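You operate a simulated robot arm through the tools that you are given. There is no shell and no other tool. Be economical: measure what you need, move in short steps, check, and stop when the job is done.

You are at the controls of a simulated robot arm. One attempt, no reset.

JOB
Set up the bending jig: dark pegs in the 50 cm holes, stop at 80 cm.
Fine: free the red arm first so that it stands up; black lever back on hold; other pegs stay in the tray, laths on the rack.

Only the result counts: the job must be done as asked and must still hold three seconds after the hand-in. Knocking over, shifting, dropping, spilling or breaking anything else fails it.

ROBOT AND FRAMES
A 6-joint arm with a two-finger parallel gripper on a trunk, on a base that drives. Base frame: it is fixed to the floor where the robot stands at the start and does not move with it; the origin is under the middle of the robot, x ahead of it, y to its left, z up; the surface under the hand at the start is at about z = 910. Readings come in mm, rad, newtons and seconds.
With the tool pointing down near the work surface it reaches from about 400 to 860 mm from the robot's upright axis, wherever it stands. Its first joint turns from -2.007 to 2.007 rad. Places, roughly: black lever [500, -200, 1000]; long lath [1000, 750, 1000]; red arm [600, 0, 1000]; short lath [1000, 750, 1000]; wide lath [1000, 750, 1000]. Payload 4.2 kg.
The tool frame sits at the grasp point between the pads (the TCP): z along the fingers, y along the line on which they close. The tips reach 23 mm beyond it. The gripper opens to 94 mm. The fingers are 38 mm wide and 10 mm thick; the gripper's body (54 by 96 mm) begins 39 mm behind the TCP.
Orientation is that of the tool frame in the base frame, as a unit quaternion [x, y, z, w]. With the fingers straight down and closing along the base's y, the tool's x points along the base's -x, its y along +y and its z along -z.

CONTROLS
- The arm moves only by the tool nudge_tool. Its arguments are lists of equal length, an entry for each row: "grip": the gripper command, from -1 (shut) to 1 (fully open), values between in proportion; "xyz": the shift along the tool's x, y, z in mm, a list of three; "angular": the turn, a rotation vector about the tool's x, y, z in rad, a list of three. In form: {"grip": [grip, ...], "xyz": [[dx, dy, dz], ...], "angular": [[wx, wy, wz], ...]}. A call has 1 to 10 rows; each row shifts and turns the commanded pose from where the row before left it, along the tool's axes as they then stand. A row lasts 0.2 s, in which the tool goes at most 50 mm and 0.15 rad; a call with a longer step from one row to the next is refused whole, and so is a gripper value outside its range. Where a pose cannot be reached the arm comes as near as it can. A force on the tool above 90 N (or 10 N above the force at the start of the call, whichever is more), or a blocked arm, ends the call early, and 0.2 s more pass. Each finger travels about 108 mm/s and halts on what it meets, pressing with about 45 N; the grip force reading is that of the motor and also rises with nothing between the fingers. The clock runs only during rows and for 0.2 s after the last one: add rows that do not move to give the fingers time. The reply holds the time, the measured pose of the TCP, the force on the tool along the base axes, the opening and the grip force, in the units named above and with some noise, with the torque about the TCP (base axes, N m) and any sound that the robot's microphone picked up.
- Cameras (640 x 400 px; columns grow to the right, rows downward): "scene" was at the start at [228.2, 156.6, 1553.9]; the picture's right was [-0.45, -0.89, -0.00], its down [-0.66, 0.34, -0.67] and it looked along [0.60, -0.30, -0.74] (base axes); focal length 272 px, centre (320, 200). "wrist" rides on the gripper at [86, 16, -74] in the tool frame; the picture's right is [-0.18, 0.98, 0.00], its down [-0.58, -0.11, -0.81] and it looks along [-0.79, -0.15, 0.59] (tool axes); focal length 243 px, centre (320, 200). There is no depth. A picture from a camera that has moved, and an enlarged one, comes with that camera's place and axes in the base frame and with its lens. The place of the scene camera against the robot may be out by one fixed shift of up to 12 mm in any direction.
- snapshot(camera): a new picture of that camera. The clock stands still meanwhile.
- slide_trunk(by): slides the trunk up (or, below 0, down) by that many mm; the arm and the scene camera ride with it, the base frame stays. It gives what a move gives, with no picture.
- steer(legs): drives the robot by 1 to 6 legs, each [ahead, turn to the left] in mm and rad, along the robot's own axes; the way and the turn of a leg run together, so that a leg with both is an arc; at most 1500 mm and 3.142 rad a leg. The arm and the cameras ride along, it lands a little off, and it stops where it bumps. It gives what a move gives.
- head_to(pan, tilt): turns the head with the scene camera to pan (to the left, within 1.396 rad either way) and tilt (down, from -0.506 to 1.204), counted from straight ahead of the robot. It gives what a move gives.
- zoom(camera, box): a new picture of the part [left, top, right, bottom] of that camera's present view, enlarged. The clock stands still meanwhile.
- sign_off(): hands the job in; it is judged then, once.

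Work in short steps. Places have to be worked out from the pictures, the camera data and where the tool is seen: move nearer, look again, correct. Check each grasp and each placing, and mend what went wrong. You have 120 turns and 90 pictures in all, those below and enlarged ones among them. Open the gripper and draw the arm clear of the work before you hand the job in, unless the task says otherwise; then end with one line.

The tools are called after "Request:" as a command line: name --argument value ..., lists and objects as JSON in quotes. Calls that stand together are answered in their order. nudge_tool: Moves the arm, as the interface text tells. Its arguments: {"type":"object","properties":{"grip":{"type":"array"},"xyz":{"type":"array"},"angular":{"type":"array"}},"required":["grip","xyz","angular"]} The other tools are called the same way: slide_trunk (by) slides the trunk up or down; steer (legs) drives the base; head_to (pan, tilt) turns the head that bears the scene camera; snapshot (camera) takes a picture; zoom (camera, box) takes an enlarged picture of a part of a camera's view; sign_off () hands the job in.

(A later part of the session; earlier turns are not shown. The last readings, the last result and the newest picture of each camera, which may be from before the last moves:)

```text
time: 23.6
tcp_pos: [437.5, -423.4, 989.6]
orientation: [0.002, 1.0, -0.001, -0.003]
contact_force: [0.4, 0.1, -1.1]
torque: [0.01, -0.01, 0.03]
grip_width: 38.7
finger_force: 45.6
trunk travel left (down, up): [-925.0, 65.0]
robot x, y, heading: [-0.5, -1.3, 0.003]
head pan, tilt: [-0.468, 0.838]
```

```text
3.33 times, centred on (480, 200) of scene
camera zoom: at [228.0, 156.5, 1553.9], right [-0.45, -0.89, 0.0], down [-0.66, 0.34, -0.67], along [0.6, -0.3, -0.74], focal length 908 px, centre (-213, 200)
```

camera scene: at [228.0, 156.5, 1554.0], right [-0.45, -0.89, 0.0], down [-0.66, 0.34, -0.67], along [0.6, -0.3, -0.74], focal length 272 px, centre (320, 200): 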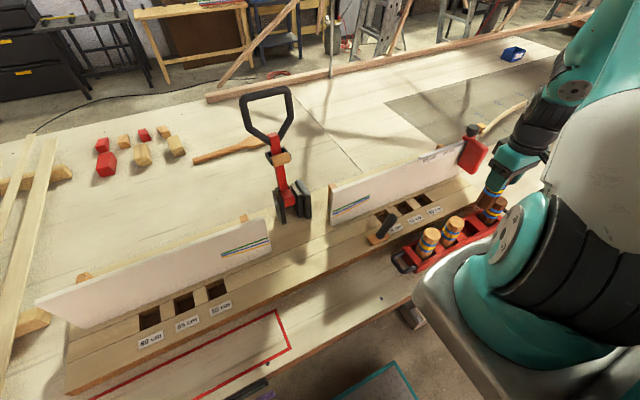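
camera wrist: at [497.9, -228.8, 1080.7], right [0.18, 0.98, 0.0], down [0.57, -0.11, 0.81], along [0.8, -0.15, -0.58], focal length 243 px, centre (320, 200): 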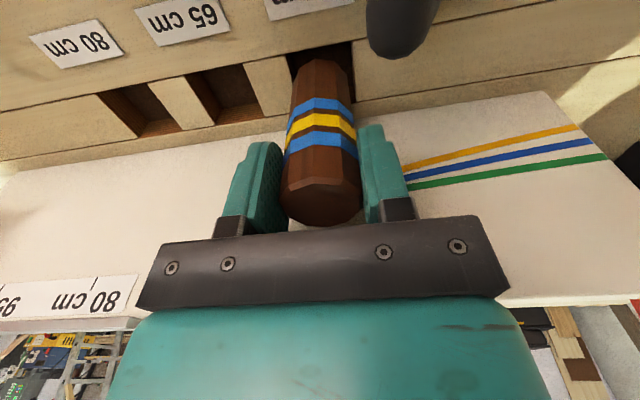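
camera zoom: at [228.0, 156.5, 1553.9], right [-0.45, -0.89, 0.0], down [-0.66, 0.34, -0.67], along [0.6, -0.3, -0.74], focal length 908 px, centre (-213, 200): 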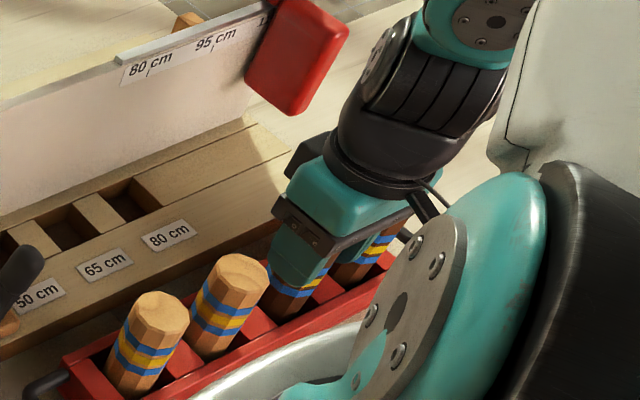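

In the pocket, 4 mm to go; I lower, open to 60 mm, and rise.

Request:
nudge_tool --grip '[-1, -1, 0.3, 0.3, 0.3, 0.3]' --xyz '[[0, 0, 3], [0, 0, 0.8], [0, 0, 0], [0, 0, 0], [0, 0, -30], [0, 0, -30]]' --angular '[[0, 0, 0], [0, 0, 0], [0, 0, 0], [0, 0, 0], [0, 0, 0], [0, 0, 0]]'

Request:
zoom --camera "wrist" --box '[200, 0, 440, 150]'

```text
time: 25.0
tcp_pos: [438.4, -422.6, 1044.4]
orientation: [0.001, 1.0, 0.0, -0.003]
contact_force: [0.0, 0.0, -0.9]
torque: [0.04, -0.03, -0.02]
grip_width: 60.7
finger_force: 0.1
trunk travel left (down, up): [-925.0, 65.0]
robot x, y, heading: [-0.8, -4.5, -0.002]
head pan, tilt: [-0.468, 0.838]
```

```text
2.67 times, centred on (320, 75) of wrist
camera zoom: at [352.0, -407.3, 1119.0], right [0.19, 0.98, 0.0], down [0.59, -0.11, 0.8], along [0.79, -0.15, -0.6], focal length 647 px, centre (320, 533)
```

zoom: 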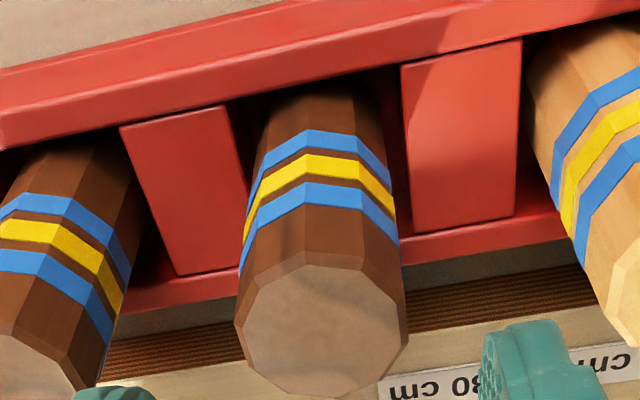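

The peg stands straight in its pocket. I lean the tool back 0.2 rad and shift to x≈433, still above the peg.

Request:
nudge_tool --grip '[0.3, 0.3, 0.3, 0.3]' --xyz '[[0, 0, 0], [0, 0, 0], [5, 0, 0], [0, 0, 0]]' --angular '[[0, -0.103, 0], [0, -0.103, 0], [0, 0, 0], [0, 0, 0]]'

Request:
zoom --camera "scene" --box '[400, 140, 560, 260]'

Request:
snapshot --camera "wrist"

```text
time: 26.0
tcp_pos: [432.3, -423.4, 1043.1]
orientation: [0.002, 0.995, 0.0, 0.099]
contact_force: [-0.3, -0.2, 0.2]
torque: [0.0, 0.0, 0.0]
grip_width: 61.2
finger_force: 0.1
trunk travel left (down, up): [-925.0, 65.0]
robot x, y, heading: [0.5, -0.5, 0.001]
head pan, tilt: [-0.468, 0.838]
```

```text
3.33 times, centred on (480, 200) of scene
camera zoom: at [228.0, 156.5, 1554.0], right [-0.45, -0.89, 0.0], down [-0.66, 0.34, -0.67], along [0.6, -0.3, -0.74], focal length 908 px, centre (-213, 200)
```

zoom: 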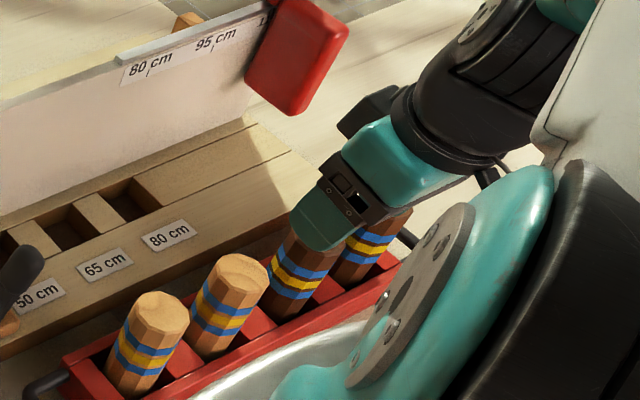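

```text
45 pictures are left
camera wrist: at [333.0, -407.5, 1098.9], right [0.18, 0.98, 0.04], down [0.41, -0.11, 0.91], along [0.89, -0.15, -0.42], focal length 243 px, centre (320, 200)
```

wrist: 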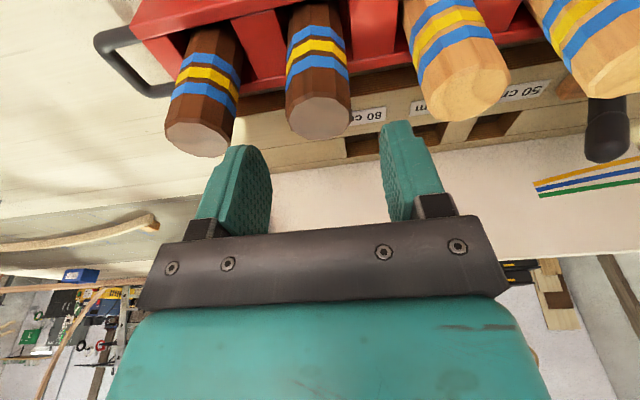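

Tilt is right and nothing is in the way. I descend vertically ~51 mm and close.

Request:
nudge_tool --grip '[0.3, 0.3, 0.3, -1, -1, -1]' --xyz '[[5, 0, 24.5], [5, 0, 24.5], [0, 0, 1], [0, 0, 0], [0, 0, 0], [0, 0, 0]]' --angular '[[0, 0, 0], [0, 0, 0], [0, 0, 0], [0, 0, 0], [0, 0, 0], [0, 0, 0]]'

Request:
zoom --camera "wrist" --box '[200, 0, 440, 250]'

```text
time: 27.4
tcp_pos: [432.6, -423.3, 992.0]
orientation: [0.001, 0.995, 0.0, 0.1]
contact_force: [0.3, 0.1, 0.2]
torque: [0.0, 0.01, 0.0]
grip_width: 38.7
finger_force: 45.2
trunk travel left (down, up): [-925.0, 65.0]
robot x, y, heading: [-2.0, 0.5, 0.002]
head pan, tilt: [-0.468, 0.838]
```

```text
1.60 times, centred on (320, 125) of wrist
camera zoom: at [333.3, -407.2, 1047.8], right [0.18, 0.98, 0.04], down [0.41, -0.11, 0.91], along [0.89, -0.15, -0.42], focal length 388 px, centre (320, 320)
```

zoom: 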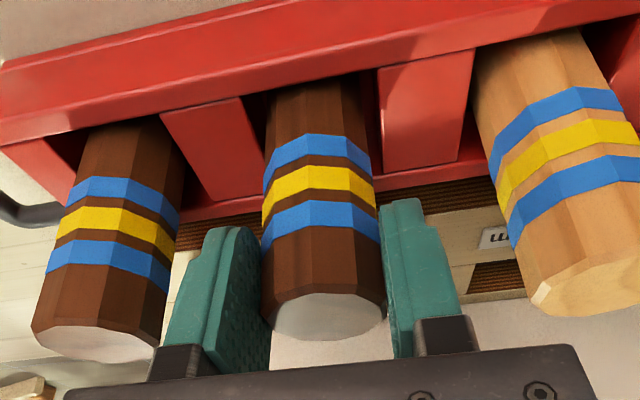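

Gripped. Lift vertically, then forward and left to above the right 50 hole.

Request:
nudge_tool --grip '[-1, -1, -1, -1, -1, -1, -1, -1, -1, -1]' --xyz '[[-6.5, 0, -32], [-6.5, 0, -32], [-6.5, 0, -32], [-6.5, 0, -32], [-36.5, 0, 7.4], [-36.5, 0, 7.4], [-36.5, 0, 7.4], [-36.5, 0, 7.4], [0, 45, 0], [0, 45, 0]]' --angular '[[0, 0, 0], [0, 0, 0], [0, 0, 0], [0, 0, 0], [0, 0, 0], [0, 0, 0], [0, 0, 0], [0, 0, 0], [0, 0, 0], [0, 0, 0]]'

Request:
nudge_tool --grip '[-1, -1, -1, -1, -1]' --xyz '[[0, 45, 0], [0, 45, 0], [6, 0, 30], [6, 0, 30], [0, 0, 0]]' --angular '[[0, 0, 0], [0, 0, 0], [0, 0, 0], [0, 0, 0], [0, 0, 0]]'

Request:
zoom --camera "wrist" --box '[220, 0, 420, 125]'

Request:
zoom --camera "scene" --box '[350, 140, 470, 230]'

```text
time: 29.6
tcp_pos: [581.6, -333.0, 1123.9]
orientation: [0.001, 0.995, 0.0, 0.1]
contact_force: [-1.0, -0.6, -0.3]
torque: [0.01, -0.01, 0.0]
grip_width: 38.8
finger_force: 45.3
trunk travel left (down, up): [-925.0, 65.0]
robot x, y, heading: [2.6, 2.7, 0.005]
head pan, tilt: [-0.468, 0.838]
```

```text
time: 30.8
tcp_pos: [582.3, -242.6, 1061.9]
orientation: [-0.001, 0.995, 0.0, 0.1]
contact_force: [-0.5, 0.4, -1.1]
torque: [0.0, 0.0, 0.02]
grip_width: 38.8
finger_force: 45.1
trunk travel left (down, up): [-925.0, 65.0]
robot x, y, heading: [1.0, 2.2, -0.006]
head pan, tilt: [-0.468, 0.838]
```

```text
3.20 times, centred on (320, 62) of wrist
camera zoom: at [482.8, -227.7, 1117.6], right [0.18, 0.98, 0.04], down [0.41, -0.11, 0.91], along [0.89, -0.15, -0.42], focal length 776 px, centre (320, 640)
```

zoom: 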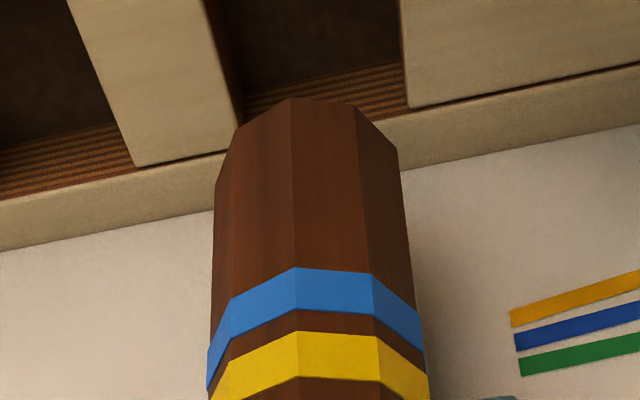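

```text
4.44 times, centred on (410, 185) of scene
camera zoom: at [228.0, 156.5, 1553.9], right [-0.45, -0.89, 0.0], down [-0.66, 0.34, -0.67], along [0.6, -0.3, -0.74], focal length 1211 px, centre (-80, 267)
```

zoom: 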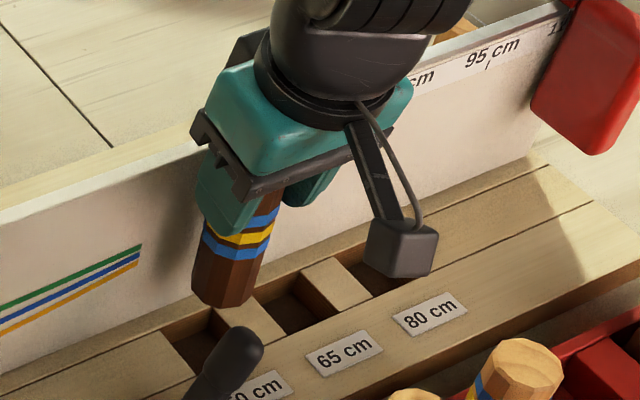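

Peg axis (≈588.9,-243.5) is centred on the hole (588,-243.4). I descend in steps, stopping on contact.

Request:
nudge_tool --grip '[-1, -1, -1, -1, -1, -1, -1]' --xyz '[[3.7, -0.5, 14.7], [3, 0, 14.7], [3, 0, 14.7], [2, 0, 9.8], [2, 0, 9.8], [1, 0, 4.9], [0, 0, 0]]' --angular '[[0, 0, 0], [0, 0, 0], [0, 0, 0], [0, 0, 0], [0, 0, 0], [0, 0, 0], [0, 0, 0]]'

Request:
zoom --camera "scene" --box '[350, 140, 470, 230]'

```text
time: 32.4
tcp_pos: [582.6, -242.4, 992.2]
orientation: [0.001, 0.995, 0.0, 0.099]
contact_force: [-0.7, 2.2, -1.5]
torque: [0.14, 0.06, 0.01]
grip_width: 38.9
finger_force: 45.1
trunk travel left (down, up): [-925.0, 65.0]
robot x, y, heading: [0.1, -0.6, 0.0]
head pan, tilt: [-0.468, 0.838]
```

```text
4.44 times, centred on (410, 185) of scene
camera zoom: at [228.0, 156.6, 1553.9], right [-0.45, -0.89, 0.0], down [-0.66, 0.34, -0.67], along [0.6, -0.3, -0.74], focal length 1211 px, centre (-80, 267)
```

zoom: 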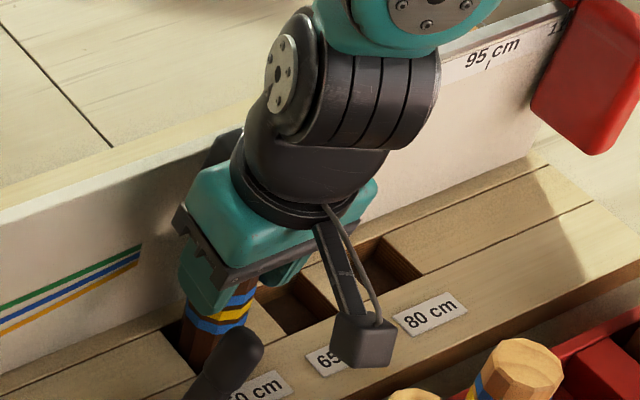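

The peg is in the hole, with just a 2 N side touch. I ease 0.5 mm left and go on down until it bottoms.

Request:
nudge_tool --grip '[-1, -1, -1, -1, -1, -1, -1]' --xyz '[[1, 0.6, 4.9], [0.6, 0, 2.9], [0.6, 0, 2.9], [0.6, 0, 2.9], [0.6, 0, 2.9], [0.6, 0, 2.9], [0, 0, 0]]' --angular '[[0, 0, 0], [0, 0, 0], [0, 0, 0], [0, 0, 0], [0, 0, 0], [0, 0, 0], [0, 0, 0]]'

```text
time: 34.0
tcp_pos: [582.9, -243.5, 972.5]
orientation: [0.001, 0.995, -0.001, 0.1]
contact_force: [4.6, -2.2, 23.3]
torque: [0.14, -0.48, 0.01]
grip_width: 39.2
finger_force: 44.8
trunk travel left (down, up): [-925.0, 65.0]
robot x, y, heading: [-3.3, -3.4, 0.003]
head pan, tilt: [-0.468, 0.838]
```

Bottomed on the hole's floor (23 N, TCP 972). I open to 60 mm and rise straight up.

Request:
nudge_tool --grip '[0.28, 0.28, 0.28, 0.28, 0.28, 0.28, 0.28]' --xyz '[[0, 0, 0], [0, 0, 0], [-4, 0, -19.6], [-6, 0, -29.4], [-8, 0, -39.2], [-8, 0, -39.2], [-5, 0, -24.5]]' --angular '[[0, 0, 0], [0, 0, 0], [0, 0, 0], [0, 0, 0], [0, 0, 0], [0, 0, 0], [0, 0, 0]]'

Request:
zoom --camera "scene" --box '[350, 140, 470, 230]'

Request:
snapshot --camera "wrist"

```text
time: 35.6
tcp_pos: [582.6, -243.8, 1126.8]
orientation: [0.001, 0.995, 0.0, 0.099]
contact_force: [0.6, 0.4, 0.7]
torque: [0.06, -0.02, -0.02]
grip_width: 59.9
finger_force: 0.1
trunk travel left (down, up): [-925.0, 65.0]
robot x, y, heading: [-0.3, 1.1, -0.006]
head pan, tilt: [-0.468, 0.838]
```

```text
4.44 times, centred on (410, 185) of scene
camera zoom: at [228.3, 156.5, 1553.9], right [-0.45, -0.89, 0.0], down [-0.66, 0.34, -0.67], along [0.6, -0.3, -0.74], focal length 1211 px, centre (-80, 267)
```

zoom: 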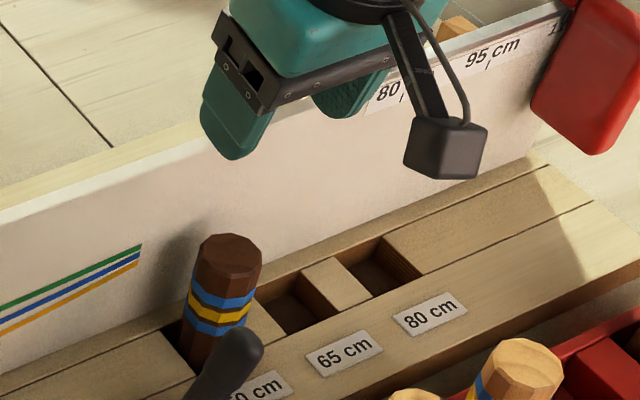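

```text
39 pictures are left
camera wrist: at [482.5, -227.9, 1182.3], right [0.18, 0.98, 0.04], down [0.41, -0.11, 0.91], along [0.89, -0.15, -0.42], focal length 243 px, centre (320, 200)
```

wrist: 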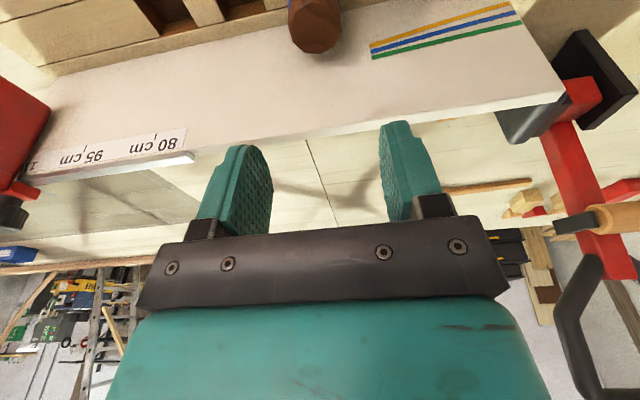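

Peg 1 is upright in the right 50 hole. Now peg B at about (440,-502): move back and right above it.

Request:
nudge_tool --grip '[0.28, 0.28, 0.28, 0.28, 0.28, 0.28, 0.28, 0.28, 0.28, 0.28]' --xyz '[[36.6, 0, -7.4], [36.6, 0, -7.4], [36.6, 0, -7.4], [36.6, 0, -7.4], [0, -45, 0], [0, -45, 0], [0, -45, 0], [0, -45, 0], [0, -45, 0], [0, -33, 0]]' --angular '[[0, 0, 0], [0, 0, 0], [0, 0, 0], [0, 0, 0], [0, 0, 0], [0, 0, 0], [0, 0, 0], [0, 0, 0], [0, 0, 0], [0, 0, 0]]'

Request:
nudge_tool --grip '[0.28, 0.28, 0.28, 0.28]' --xyz '[[6, 0, 29.4], [6, 0, 29.4], [4, 0, 19], [0, 0, 0]]' --angular '[[0, 0, 0], [0, 0, 0], [0, 0, 0], [0, 0, 0]]'

Request:
zoom --camera "wrist" --box '[200, 0, 440, 150]'

```text
time: 37.8
tcp_pos: [463.4, -525.1, 1123.1]
orientation: [0.003, 0.995, 0.0, 0.1]
contact_force: [-0.5, -0.1, 0.1]
torque: [0.0, 0.02, -0.02]
grip_width: 60.3
finger_force: 0.0
out of reach, approached as far as the arm can: row 3, 4
trunk travel left (down, up): [-925.0, 65.0]
robot x, y, heading: [-0.9, 0.6, -0.003]
head pan, tilt: [-0.468, 0.838]
```

```text
time: 38.8
tcp_pos: [462.3, -526.5, 1041.5]
orientation: [0.001, 0.995, -0.001, 0.101]
contact_force: [-0.6, 0.2, 0.5]
torque: [-0.01, -0.01, 0.0]
grip_width: 60.2
finger_force: 0.0
trunk travel left (down, up): [-925.0, 65.0]
robot x, y, heading: [-3.4, -0.5, 0.001]
head pan, tilt: [-0.468, 0.838]
```

```text
2.67 times, centred on (320, 75) of wrist
camera zoom: at [363.3, -511.2, 1097.7], right [0.18, 0.98, 0.04], down [0.41, -0.11, 0.91], along [0.89, -0.15, -0.42], focal length 647 px, centre (320, 533)
```

zoom: 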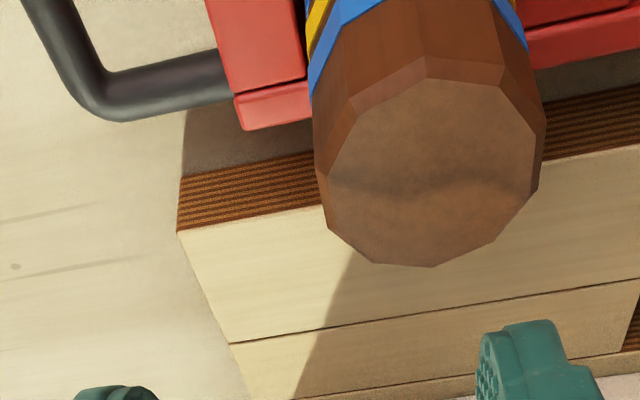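

Peg B's top centre is (440,-502). I correct to TCP (433,-502) and check.

Request:
nudge_tool --grip '[0.28, 0.28, 0.28]' --xyz '[[14, 24.5, -2.9], [14.3, 0, -2.9], [0, 0, 0]]' --angular '[[0, 0, 0], [0, 0, 0], [0, 0, 0]]'

Request:
zoom --camera "wrist" --box '[200, 0, 440, 150]'

```text
time: 39.6
tcp_pos: [433.1, -504.0, 1042.6]
orientation: [0.0, 0.995, 0.0, 0.1]
contact_force: [0.6, -0.2, 0.4]
torque: [-0.03, 0.0, 0.01]
grip_width: 60.3
finger_force: 0.2
trunk travel left (down, up): [-925.0, 65.0]
robot x, y, heading: [-2.8, -0.2, -0.002]
head pan, tilt: [-0.468, 0.838]
```

```text
2.67 times, centred on (320, 75) of wrist
camera zoom: at [334.3, -485.9, 1098.1], right [0.18, 0.98, 0.04], down [0.41, -0.11, 0.91], along [0.89, -0.15, -0.42], focal length 647 px, centre (320, 533)
```

zoom: 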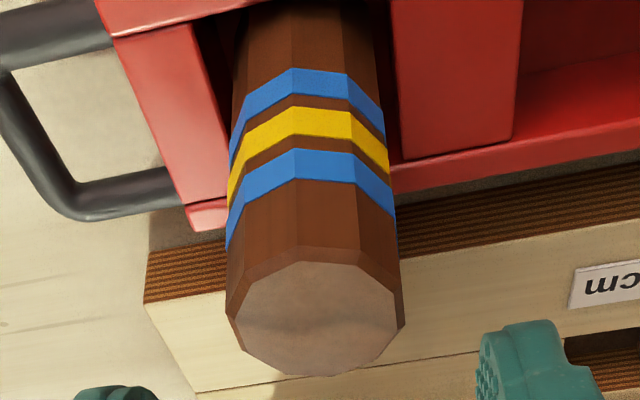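

Aligned. Descend and grip peg B.

Request:
nudge_tool --grip '[0.28, 0.28, 0.28, -1, -1, -1]' --xyz '[[5, 0, 24.5], [5, 0, 24.5], [0, 0, 0.6], [0, 0, 0], [0, 0, 0], [0, 0, 0]]' --angular '[[0, 0, 0], [0, 0, 0], [0, 0, 0], [0, 0, 0], [0, 0, 0], [0, 0, 0]]'

```text
time: 41.0
tcp_pos: [433.8, -501.3, 991.4]
orientation: [0.001, 0.995, 0.0, 0.1]
contact_force: [0.3, 0.4, -0.1]
torque: [-0.04, -0.01, -0.02]
grip_width: 38.8
finger_force: 45.1
trunk travel left (down, up): [-925.0, 65.0]
robot x, y, heading: [-4.9, -1.0, -0.005]
head pan, tilt: [-0.468, 0.838]
```

Gripped. I raise it 150 mm, move ahead to x≈520, and start sweeping left toward the other side.

Request:
nudge_tool --grip '[-1, -1, -1, -1, -1, -1, -1, -1, -1, -1]' --xyz '[[-6, 0, -29.4], [-6, 0, -29.4], [-6, 0, -29.4], [-6, 0, -29.4], [-6, 0, -29.4], [-42, 0, 8.5], [-42, 0, 8.5], [0, 45, 0], [0, 45, 0], [0, 45, 0]]' --angular '[[0, 0, 0], [0, 0, 0], [0, 0, 0], [0, 0, 0], [0, 0, 0], [0, 0, 0], [0, 0, 0], [0, 0, 0], [0, 0, 0], [0, 0, 0]]'

Request:
nudge_tool --grip '[-1, -1, -1, -1, -1, -1, -1, -1, -1, -1]' --xyz '[[0, 45, 0], [0, 45, 0], [0, 45, 0], [0, 45, 0], [0, 45, 0], [0, 45, 0], [0, 45, 0], [0, 45, 0], [0, 45, 0], [0, 45, 0]]' --angular '[[0, 0, 0], [0, 0, 0], [0, 0, 0], [0, 0, 0], [0, 0, 0], [0, 0, 0], [0, 0, 0], [0, 0, 0], [0, 0, 0], [0, 0, 0]]'

Request:
snapshot --camera "scene"

```text
time: 43.2
tcp_pos: [520.4, -366.5, 1143.1]
orientation: [0.001, 0.995, 0.001, 0.1]
contact_force: [0.6, -0.2, -1.0]
torque: [0.02, 0.02, -0.04]
grip_width: 39.0
finger_force: 45.1
trunk travel left (down, up): [-925.0, 65.0]
robot x, y, heading: [-1.2, -2.6, 0.001]
head pan, tilt: [-0.468, 0.838]
```

```text
time: 45.4
tcp_pos: [525.3, 84.6, 1142.4]
orientation: [0.002, 0.995, 0.0, 0.101]
contact_force: [0.2, -0.7, -2.0]
torque: [0.02, 0.01, -0.01]
grip_width: 38.7
finger_force: 44.7
out of reach, approached as far as the arm can: row 6
trunk travel left (down, up): [-925.0, 65.0]
robot x, y, heading: [0.4, 2.8, -0.001]
head pan, tilt: [-0.468, 0.838]
```

```text
36 pictures are left
camera scene: at [228.1, 156.1, 1554.0], right [-0.45, -0.89, 0.0], down [-0.66, 0.34, -0.67], along [0.6, -0.3, -0.74], focal length 272 px, centre (320, 200)
```

scene: 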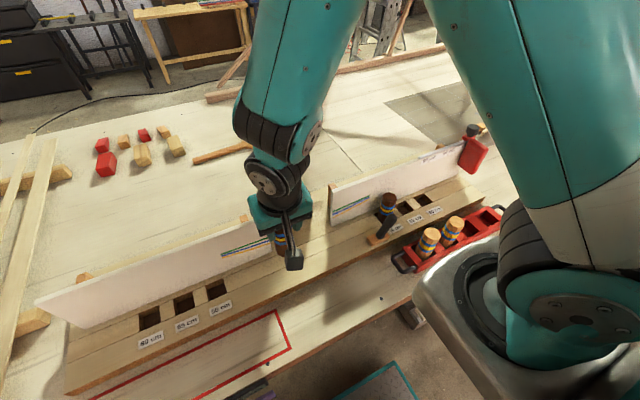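

All clear. I continue to about (582, 228), a little short of the left 50 hole, and look.

Request:
nudge_tool --grip '[-1, -1, -1, -1, -1, -1]' --xyz '[[0, 45, 0], [0, 45, 0], [0, 45, 0], [-28, 10, 5.7], [-28, 0, 5.7], [0, 0, 0]]' --angular '[[0, 0, 0], [0, 0, 0], [0, 0, 0], [0, 0, 0], [0, 0, 0], [0, 0, 0]]'

Request:
zoom --camera "wrist" --box '[220, 0, 460, 125]'

Request:
snapshot --camera "scene"

```text
time: 46.8
tcp_pos: [583.8, 229.4, 1141.8]
orientation: [0.002, 0.995, -0.001, 0.101]
contact_force: [-0.6, 0.7, -1.5]
torque: [-0.02, 0.01, -0.02]
grip_width: 38.9
finger_force: 44.8
trunk travel left (down, up): [-925.0, 65.0]
robot x, y, heading: [4.0, 0.5, 0.003]
head pan, tilt: [-0.468, 0.838]
```

```text
2.67 times, centred on (340, 62) of wrist
camera zoom: at [484.1, 245.1, 1197.1], right [0.18, 0.98, 0.04], down [0.41, -0.11, 0.91], along [0.89, -0.15, -0.42], focal length 647 px, centre (267, 567)
```

zoom: 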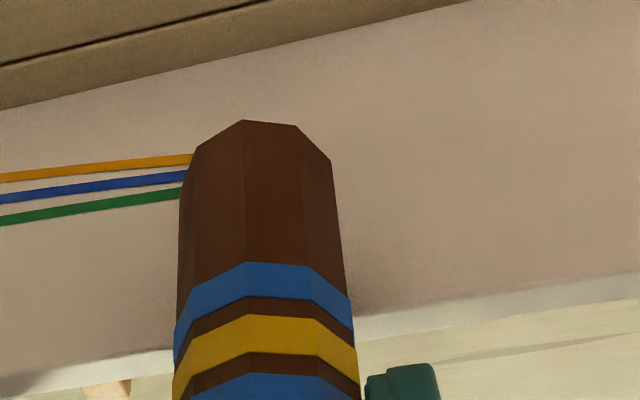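

```text
34 pictures are left
camera scene: at [228.0, 156.8, 1553.9], right [-0.45, -0.89, 0.0], down [-0.66, 0.34, -0.67], along [0.6, -0.3, -0.74], focal length 272 px, centre (320, 200)
```

scene: 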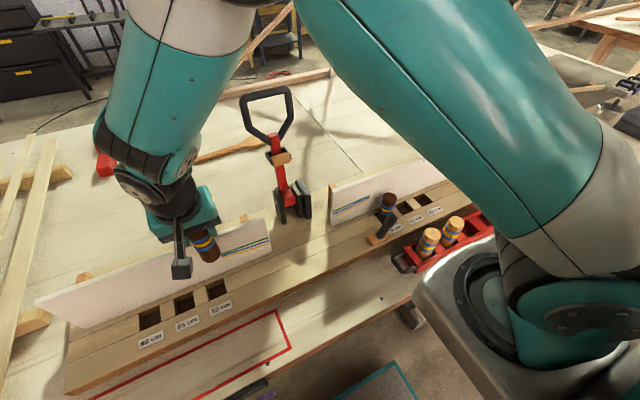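

The holes are out of the wrist view at this height; I lower 78 mm (peg end then ~55 mm above the board) and look again.

Request:
nudge_tool --grip '[-1, -1, -1, -1]' --xyz '[[6, 0, 29.4], [6, 0, 29.4], [4, 0, 18], [0, 0, 0]]' --angular '[[0, 0, 0], [0, 0, 0], [0, 0, 0], [0, 0, 0]]'

Request:
zoom --camera "wrist" --box '[220, 0, 460, 150]'

Request:
zoom --camera "scene" --box '[140, 200, 280, 320]'

```text
time: 47.8
tcp_pos: [582.1, 229.6, 1063.7]
orientation: [0.001, 0.995, -0.001, 0.101]
contact_force: [-0.6, -0.1, -1.3]
torque: [0.02, 0.02, -0.01]
grip_width: 38.7
finger_force: 45.1
trunk travel left (down, up): [-925.0, 65.0]
robot x, y, heading: [-1.7, -4.8, -0.001]
head pan, tilt: [-0.468, 0.838]
```

```text
2.67 times, centred on (340, 75) of wrist
camera zoom: at [483.6, 245.1, 1118.4], right [0.18, 0.98, 0.04], down [0.41, -0.11, 0.91], along [0.89, -0.15, -0.42], focal length 647 px, centre (267, 533)
```

zoom: 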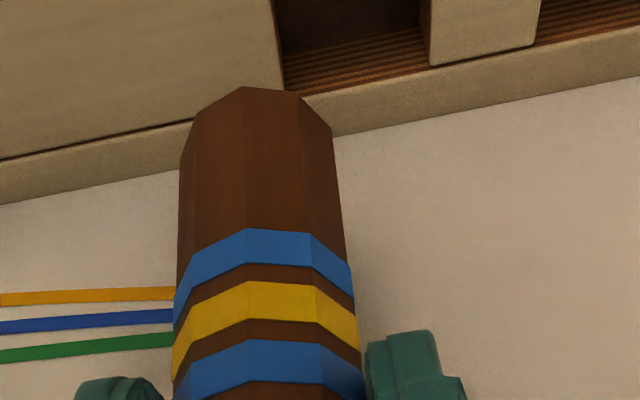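

```text
3.33 times, centred on (210, 260) of scene
camera zoom: at [228.1, 156.7, 1553.9], right [-0.45, -0.89, 0.0], down [-0.66, 0.34, -0.67], along [0.6, -0.3, -0.74], focal length 908 px, centre (687, 0)
```

zoom: 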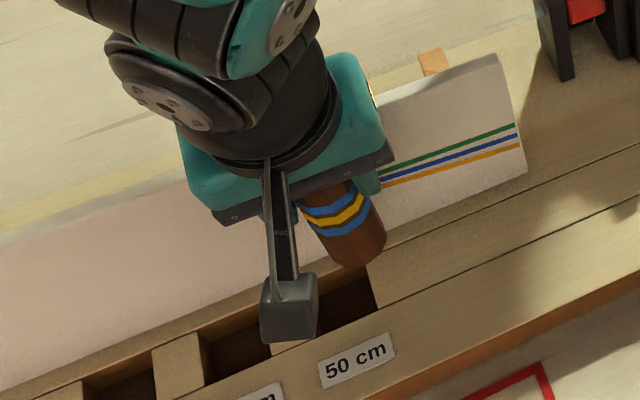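

The left 50 hole's far corners compute to y 235 and 279.6, so its centre is about (587,257.2). I move 27.6 mm left and check.

Request:
nudge_tool --grip '[-1, -1, -1]' --xyz '[[0, 27.6, 0], [2, 0, 9.8], [0, 0, 0]]' --angular '[[0, 0, 0], [0, 0, 0], [0, 0, 0]]'

Request:
zoom --camera "wrist" --box '[220, 0, 420, 125]'

```text
time: 48.6
tcp_pos: [584.5, 255.9, 1052.8]
orientation: [0.001, 0.995, 0.0, 0.1]
contact_force: [-0.2, 0.2, -0.3]
torque: [0.03, 0.0, 0.0]
grip_width: 38.7
finger_force: 45.2
trunk travel left (down, up): [-925.0, 65.0]
robot x, y, heading: [-1.5, -2.0, -0.001]
head pan, tilt: [-0.468, 0.838]
```

```text
3.20 times, centred on (320, 62) of wrist
camera zoom: at [483.8, 272.2, 1108.2], right [0.18, 0.98, 0.04], down [0.41, -0.11, 0.91], along [0.89, -0.15, -0.42], focal length 776 px, centre (320, 640)
```

zoom: 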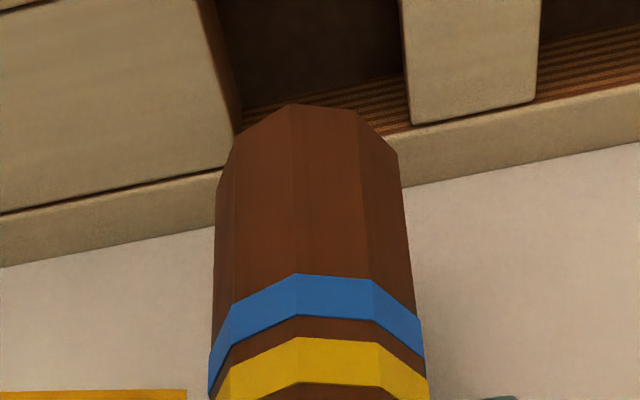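

Aligned in y; in x the peg is ~1.7 mm too far, so I correct that while descending.

Request:
nudge_tool --grip '[-1, -1, -1, -1, -1, -1, -1]' --xyz '[[4.7, 0, 14.7], [3, 0, 14.7], [2, 0, 9.8], [2, 0, 9.8], [2, 0, 9.8], [0.6, 0, 2.9], [0, 0, 0]]' --angular '[[0, 0, 0], [0, 0, 0], [0, 0, 0], [0, 0, 0], [0, 0, 0], [0, 0, 0], [0, 0, 0]]'

Request:
zoom --camera "scene" --box '[140, 200, 280, 320]'

```text
time: 50.2
tcp_pos: [581.5, 255.9, 990.1]
orientation: [0.0, 0.995, 0.0, 0.101]
contact_force: [0.1, -1.3, 0.0]
torque: [0.0, 0.01, 0.03]
grip_width: 38.9
finger_force: 45.2
trunk travel left (down, up): [-925.0, 65.0]
robot x, y, heading: [-1.2, -3.5, 0.001]
head pan, tilt: [-0.468, 0.838]
```

```text
3.33 times, centred on (210, 260) of scene
camera zoom: at [228.0, 156.7, 1553.9], right [-0.45, -0.89, 0.0], down [-0.66, 0.34, -0.67], along [0.6, -0.3, -0.74], focal length 908 px, centre (687, 0)
```

zoom: 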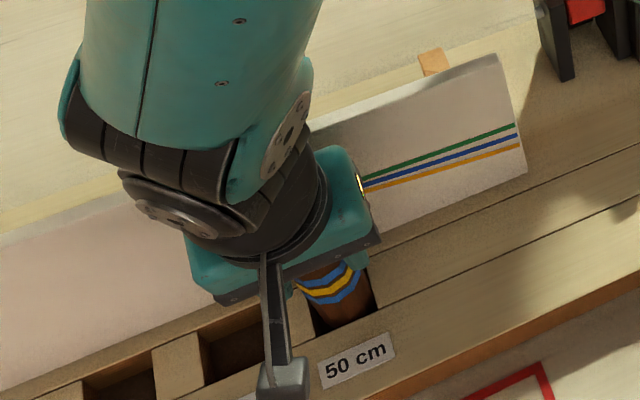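

It has entered cleanly. I go on down to the floor of the hole.

Request:
nudge_tool --grip '[-1, -1, -1, -1, -1, -1]' --xyz '[[1, 0, 4.9], [0.6, 0, 2.9], [0.6, 0, 2.9], [0.6, 0, 2.9], [0.6, 0, 2.9], [0, 0, 0]]' --angular '[[0, 0, 0], [0, 0, 0], [0, 0, 0], [0, 0, 0], [0, 0, 0], [0, 0, 0]]'

```text
time: 51.6
tcp_pos: [581.5, 254.8, 974.3]
orientation: [0.002, 0.995, 0.001, 0.101]
contact_force: [4.5, -1.3, 28.2]
torque: [0.19, -0.52, 0.0]
grip_width: 38.9
finger_force: 45.1
trunk travel left (down, up): [-925.0, 65.0]
robot x, y, heading: [1.6, -4.8, -0.002]
head pan, tilt: [-0.468, 0.838]
```

Bottomed at 28 N as with the first. Open and rise.

Request:
nudge_tool --grip '[0.28, 0.28, 0.28, 0.28, 0.28, 0.28, 0.28, 0.28]' --xyz '[[0, 0, 0], [0, 0, 0], [-4, 0, -19.6], [-6, 0, -29.4], [-8, 0, -39.2], [-8, 0, -39.2], [-8, 0, -39.2], [0, -45, 0]]' --angular '[[0, 0, 0], [0, 0, 0], [0, 0, 0], [0, 0, 0], [0, 0, 0], [0, 0, 0], [0, 0, 0], [0, 0, 0]]'

Request:
snapshot --camera "scene"

```text
time: 53.4
tcp_pos: [582.1, 210.8, 1142.2]
orientation: [0.001, 0.995, -0.002, 0.1]
contact_force: [-0.7, 0.1, 0.8]
torque: [-0.02, -0.02, -0.01]
grip_width: 60.5
finger_force: 0.1
trunk travel left (down, up): [-925.0, 65.0]
robot x, y, heading: [0.2, 4.6, -0.001]
head pan, tilt: [-0.468, 0.838]
```

```text
29 pictures are left
camera scene: at [227.8, 157.3, 1553.9], right [-0.45, -0.89, 0.0], down [-0.66, 0.34, -0.67], along [0.6, -0.3, -0.74], focal length 272 px, centre (320, 200)
```

scene: 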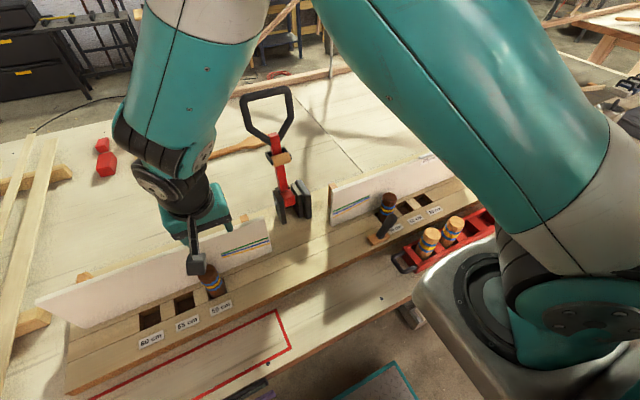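

Both dark pegs are in the 50 cm holes. Now the stop: I move back right to inspect it up close.

Request:
nudge_tool --grip '[0.28, 0.28, 0.28, 0.28, 0.28, 0.28, 0.28, 0.28, 0.28, 0.28]' --xyz '[[42, 0, -8.5], [20, -40, -4], [0, -45, 0], [0, -45, 0], [0, -45, 0], [0, -45, 0], [0, -45, 0], [0, -45, 0], [0, -45, 0], [0, -45, 0]]' --angular '[[0, 0, 0], [0, 0, 0], [0, 0, 0], [0, 0, 0], [0, 0, 0], [0, 0, 0], [0, 0, 0], [0, 0, 0], [0, 0, 0], [0, 0, 0]]'

Request:
nudge_tool --grip '[0.28, 0.28, 0.28, 0.28, 0.28, 0.28, 0.28]' --xyz '[[0, -45, 0], [0, -45, 0], [0, -45, 0], [0, -45, 0], [0, -45, 0], [0, 0, 0], [0, 0, 0]]' --angular '[[0, 0, 0], [0, 0, 0], [0, 0, 0], [0, 0, 0], [0, 0.1, 0], [0, 0.1, 0], [0, 0, 0]]'

Request:
snapshot --camera "wrist"

Request:
zoom --camera "scene" --box '[420, 120, 500, 180]'

```text
time: 55.6
tcp_pos: [526.1, -188.0, 1142.8]
orientation: [0.001, 0.995, 0.0, 0.101]
contact_force: [0.1, 0.3, -0.6]
torque: [-0.07, -0.03, -0.04]
grip_width: 60.3
finger_force: 0.1
out of reach, approached as far as the arm can: row 7, 8
trunk travel left (down, up): [-925.0, 65.0]
robot x, y, heading: [0.8, -1.7, -0.001]
head pan, tilt: [-0.468, 0.838]
```

```text
time: 57.2
tcp_pos: [524.6, -412.9, 1143.7]
orientation: [0.002, 1.0, -0.001, 0.0]
contact_force: [-0.2, -0.5, 1.2]
torque: [0.02, -0.01, -0.01]
grip_width: 60.3
finger_force: 0.0
trunk travel left (down, up): [-925.0, 65.0]
robot x, y, heading: [0.3, 0.5, -0.001]
head pan, tilt: [-0.468, 0.838]
```

```text
28 pictures are left
camera wrist: at [439.1, -397.5, 1216.7], right [0.19, 0.98, 0.0], down [0.58, -0.11, 0.81], along [0.79, -0.15, -0.59], focal length 243 px, centre (320, 200)
```

wrist: 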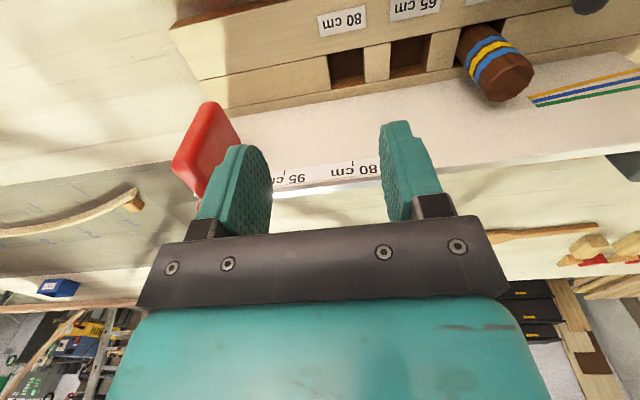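

```text
6.67 times, centred on (460, 150) of scene
camera zoom: at [228.0, 156.4, 1553.9], right [-0.45, -0.89, 0.0], down [-0.66, 0.34, -0.67], along [0.6, -0.3, -0.74], focal length 1816 px, centre (-613, 533)
```

zoom: 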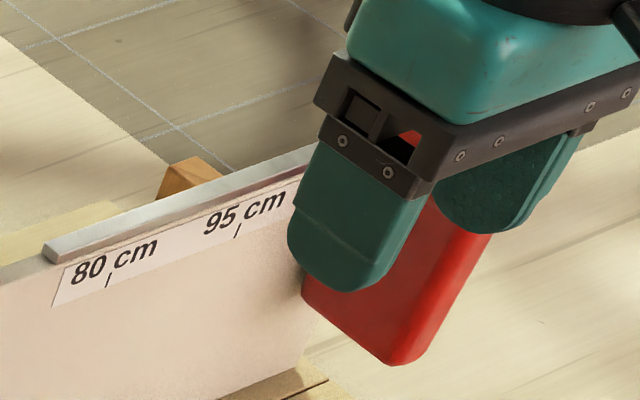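

The ticks come out at y≈-394 (80) and ≈-468 (95), 74 mm per 15 cm. I reposition for a clear view of the stop and its knob.

Request:
nudge_tool --grip '[1, 1, 1, 1, 1]' --xyz '[[10, -10, -30], [0, -30, -30], [0, -30, -20], [0, -30, 0], [0, 0, 0]]' --angular '[[0, 0, 0], [0, 0, 0], [0, 0, 0], [0, 0, 0], [0, 0, 0]]'

Request:
zoom --camera "wrist" --box '[160, 0, 460, 200]'

```text
time: 58.4
tcp_pos: [516.2, -514.3, 1223.6]
orientation: [0.001, 1.0, 0.0, 0.001]
contact_force: [-0.6, 0.7, 0.4]
torque: [-0.03, -0.01, 0.01]
grip_width: 94.0
finger_force: 0.1
trunk travel left (down, up): [-925.0, 65.0]
robot x, y, heading: [-0.3, -3.4, -0.005]
head pan, tilt: [-0.468, 0.838]
```

```text
2.00 times, centred on (310, 100) of wrist
camera zoom: at [429.0, -497.9, 1297.4], right [0.19, 0.98, 0.0], down [0.58, -0.11, 0.81], along [0.79, -0.15, -0.59], focal length 485 px, centre (340, 400)
```

zoom: 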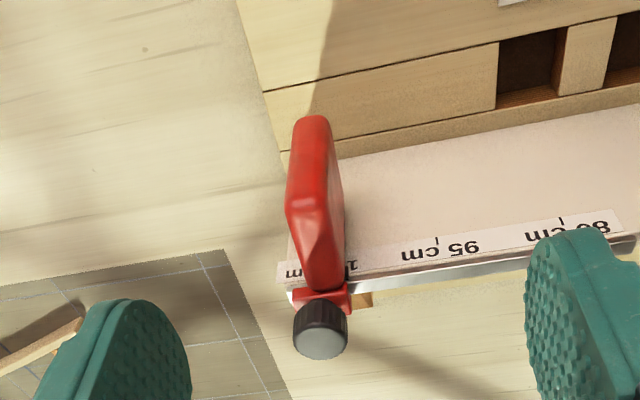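

The stop's carriage centre is at y≈-548, right where the 110 tick falls. I zoom for a pointer or reading edge on the stop.

Request:
zoom --camera "wrist" --box '[285, 100, 385, 185]'

Request:
zoom --camera "scene" --box '[440, 115, 500, 175]'

```text
4.71 times, centred on (335, 142) of wrist
camera zoom: at [429.0, -497.9, 1297.4], right [0.19, 0.98, 0.0], down [0.58, -0.11, 0.81], along [0.79, -0.15, -0.59], focal length 1142 px, centre (249, 471)
```

zoom: 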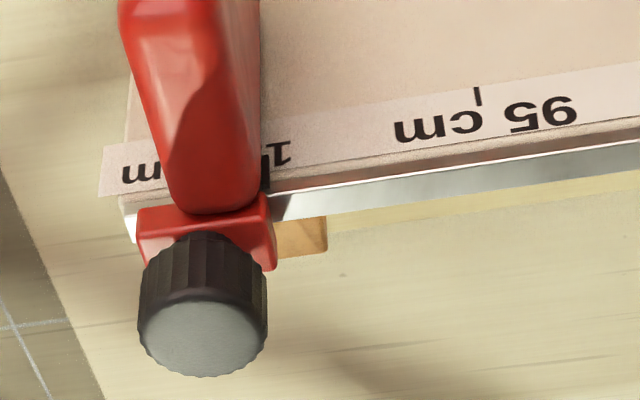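

```text
6.67 times, centred on (470, 145) of scene
camera zoom: at [228.0, 156.4, 1554.0], right [-0.45, -0.89, 0.0], down [-0.66, 0.34, -0.67], along [0.6, -0.3, -0.74], focal length 1816 px, centre (-680, 567)
```

zoom: 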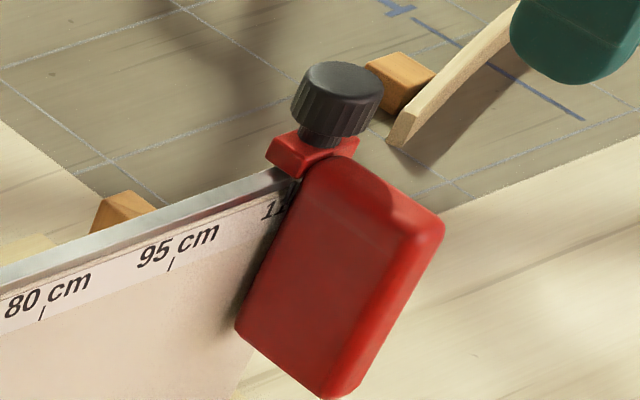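

The stop (plate x≈572–625, z≈980–1078, ~24 thick, centre y≈-548) sits with its middle on the 110 tick, so it must move about 150 mm left. I lean the tool back 0.2 rad and go above the plate's front part.

Request:
nudge_tool --grip '[0.5, 0.5, 0.5, 0.5, 0.5, 0.5]' --xyz '[[0, 0, 0], [0, 0, 0], [-13, -11.3, 34.2], [-13, -11.3, 34.2], [-13, -11.3, 34.2], [0, 0, 0]]' --angular '[[0, -0.1, 0], [0, -0.1, 0], [0, 0, 0], [0, 0, 0], [0, 0, 0], [0, 0, 0]]'

Request:
snapshot --camera "wrist"

Request:
zoom --camera "scene" --box '[430, 90, 530, 180]'

```text
time: 59.8
tcp_pos: [573.7, -547.5, 1129.5]
orientation: [0.001, 0.995, -0.001, 0.1]
contact_force: [-0.3, 0.1, -0.8]
torque: [0.0, 0.03, 0.02]
grip_width: 70.4
finger_force: 0.1
trunk travel left (down, up): [-925.0, 65.0]
robot x, y, heading: [0.0, 1.2, -0.002]
head pan, tilt: [-0.468, 0.838]
```

```text
23 pictures are left
camera wrist: at [474.0, -531.9, 1184.7], right [0.18, 0.98, 0.04], down [0.41, -0.11, 0.91], along [0.89, -0.15, -0.42], focal length 243 px, centre (320, 200)
```

wrist: 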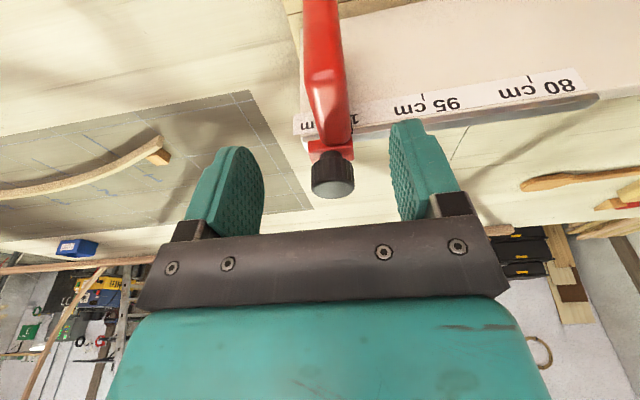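

```text
4.44 times, centred on (480, 135) of scene
camera zoom: at [228.1, 156.3, 1553.9], right [-0.45, -0.89, 0.0], down [-0.66, 0.34, -0.67], along [0.6, -0.3, -0.74], focal length 1211 px, centre (-391, 489)
```

zoom: 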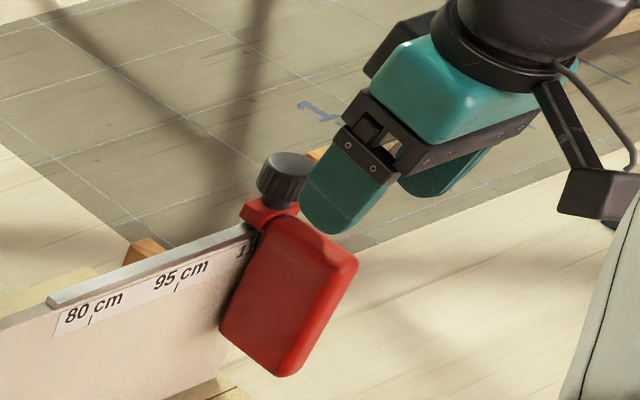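

Clear of the knob. I descend 70 mm with the plate between the fingers, then close.

Request:
nudge_tool --grip '[0.5, 0.5, 0.5, 0.5, -1, -1, -1]' --xyz '[[5, 3, 24.5], [5, 0, 24.5], [4, 0, 20], [0, 0, 0], [0, 0, 0], [0, 0, 0], [0, 0, 0]]' --angular '[[0, 0, 0], [0, 0, 0], [0, 0, 0], [0, 0, 0], [0, 0, 0], [0, 0, 0], [0, 0, 0]]'

Request:
snapshot --camera "wrist"

```text
time: 61.4
tcp_pos: [574.5, -544.7, 1059.9]
orientation: [0.0, 0.995, 0.0, 0.1]
contact_force: [-0.6, -0.5, -3.1]
torque: [0.06, 0.14, 1.4]
grip_width: 24.1
finger_force: 45.6
trunk travel left (down, up): [-925.0, 65.0]
robot x, y, heading: [-1.9, -0.3, -0.008]
head pan, tilt: [-0.468, 0.838]
```

```text
21 pictures are left
camera wrist: at [474.2, -529.2, 1114.7], right [0.18, 0.98, 0.04], down [0.41, -0.11, 0.91], along [0.89, -0.15, -0.42], focal length 243 px, centre (320, 200)
```

wrist: 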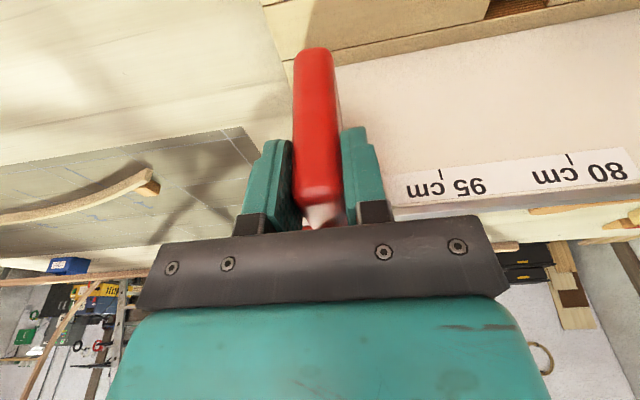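

Plate gripped (24 mm) at y≈-545. I slide it left a little first to test whether it moves freely.

Request:
nudge_tool --grip '[-1, -1, -1, -1]' --xyz '[[0, 5, 0], [0, 5, 0], [0, 5, 0], [0, 5, 0]]' --angular '[[0, 0, 0], [0, 0, 0], [0, 0, 0], [0, 0, 0]]'

Request:
zoom --camera "scene" --box '[430, 90, 530, 180]'

```text
time: 62.4
tcp_pos: [573.8, -524.2, 1059.7]
orientation: [0.002, 0.995, 0.0, 0.1]
contact_force: [-0.7, -0.1, -2.2]
torque: [0.15, -0.28, 1.4]
grip_width: 23.8
finger_force: 44.8
trunk travel left (down, up): [-925.0, 65.0]
robot x, y, heading: [0.4, 1.2, -0.005]
head pan, tilt: [-0.468, 0.838]
```

```text
4.44 times, centred on (480, 135) of scene
camera zoom: at [227.9, 156.3, 1553.9], right [-0.45, -0.89, 0.0], down [-0.66, 0.34, -0.67], along [0.6, -0.3, -0.74], focal length 1211 px, centre (-391, 489)
```

zoom: 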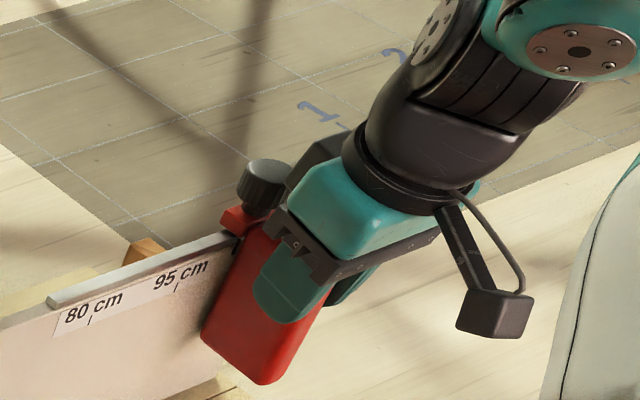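

It slides freely along the rail. I carry on 115 mm, to just short of the 80 mark.

Request:
nudge_tool --grip '[-1, -1, -1, -1, -1, -1, -1, -1, -1, -1]' --xyz '[[0, 12, 0], [0, 12, 0], [0, 13, 0], [0, 13, 0], [0, 13, 0], [0, 13, 0], [0, 13, 0], [0, 13, 0], [0, 13, 0], [0, 0, 0]]' --angular '[[0, 0, 0], [0, 0, 0], [0, 0, 0], [0, 0, 0], [0, 0, 0], [0, 0, 0], [0, 0, 0], [0, 0, 0], [0, 0, 0], [0, 0, 0]]'

Request:
snapshot --camera "wrist"

Request:
zoom --camera "scene" --box '[390, 100, 490, 190]'

```text
time: 64.6
tcp_pos: [574.6, -408.7, 1060.0]
orientation: [0.001, 0.995, 0.0, 0.099]
contact_force: [-9.5, 1.5, -8.6]
torque: [-0.46, -0.67, 1.58]
grip_width: 24.2
finger_force: 44.5
trunk travel left (down, up): [-925.0, 65.0]
robot x, y, heading: [-4.2, 3.1, 0.001]
head pan, tilt: [-0.468, 0.838]
```

```text
19 pictures are left
camera wrist: at [474.2, -393.3, 1114.9], right [0.18, 0.98, 0.04], down [0.41, -0.11, 0.91], along [0.89, -0.15, -0.42], focal length 243 px, centre (320, 200)
```

wrist: 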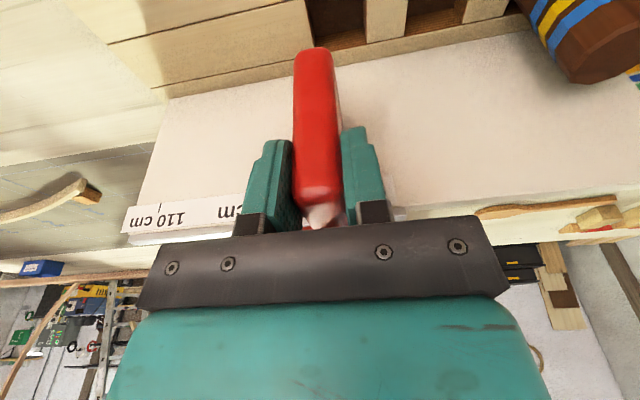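

```text
4.44 times, centred on (440, 145) of scene
camera zoom: at [227.6, 156.4, 1553.9], right [-0.45, -0.89, 0.0], down [-0.66, 0.34, -0.67], along [0.6, -0.3, -0.74], focal length 1211 px, centre (-213, 444)
```

zoom: 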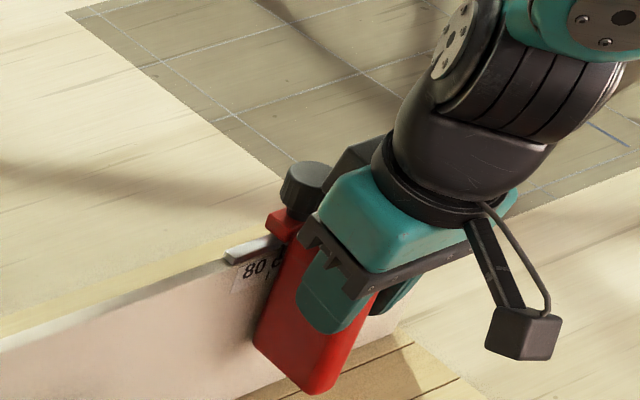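

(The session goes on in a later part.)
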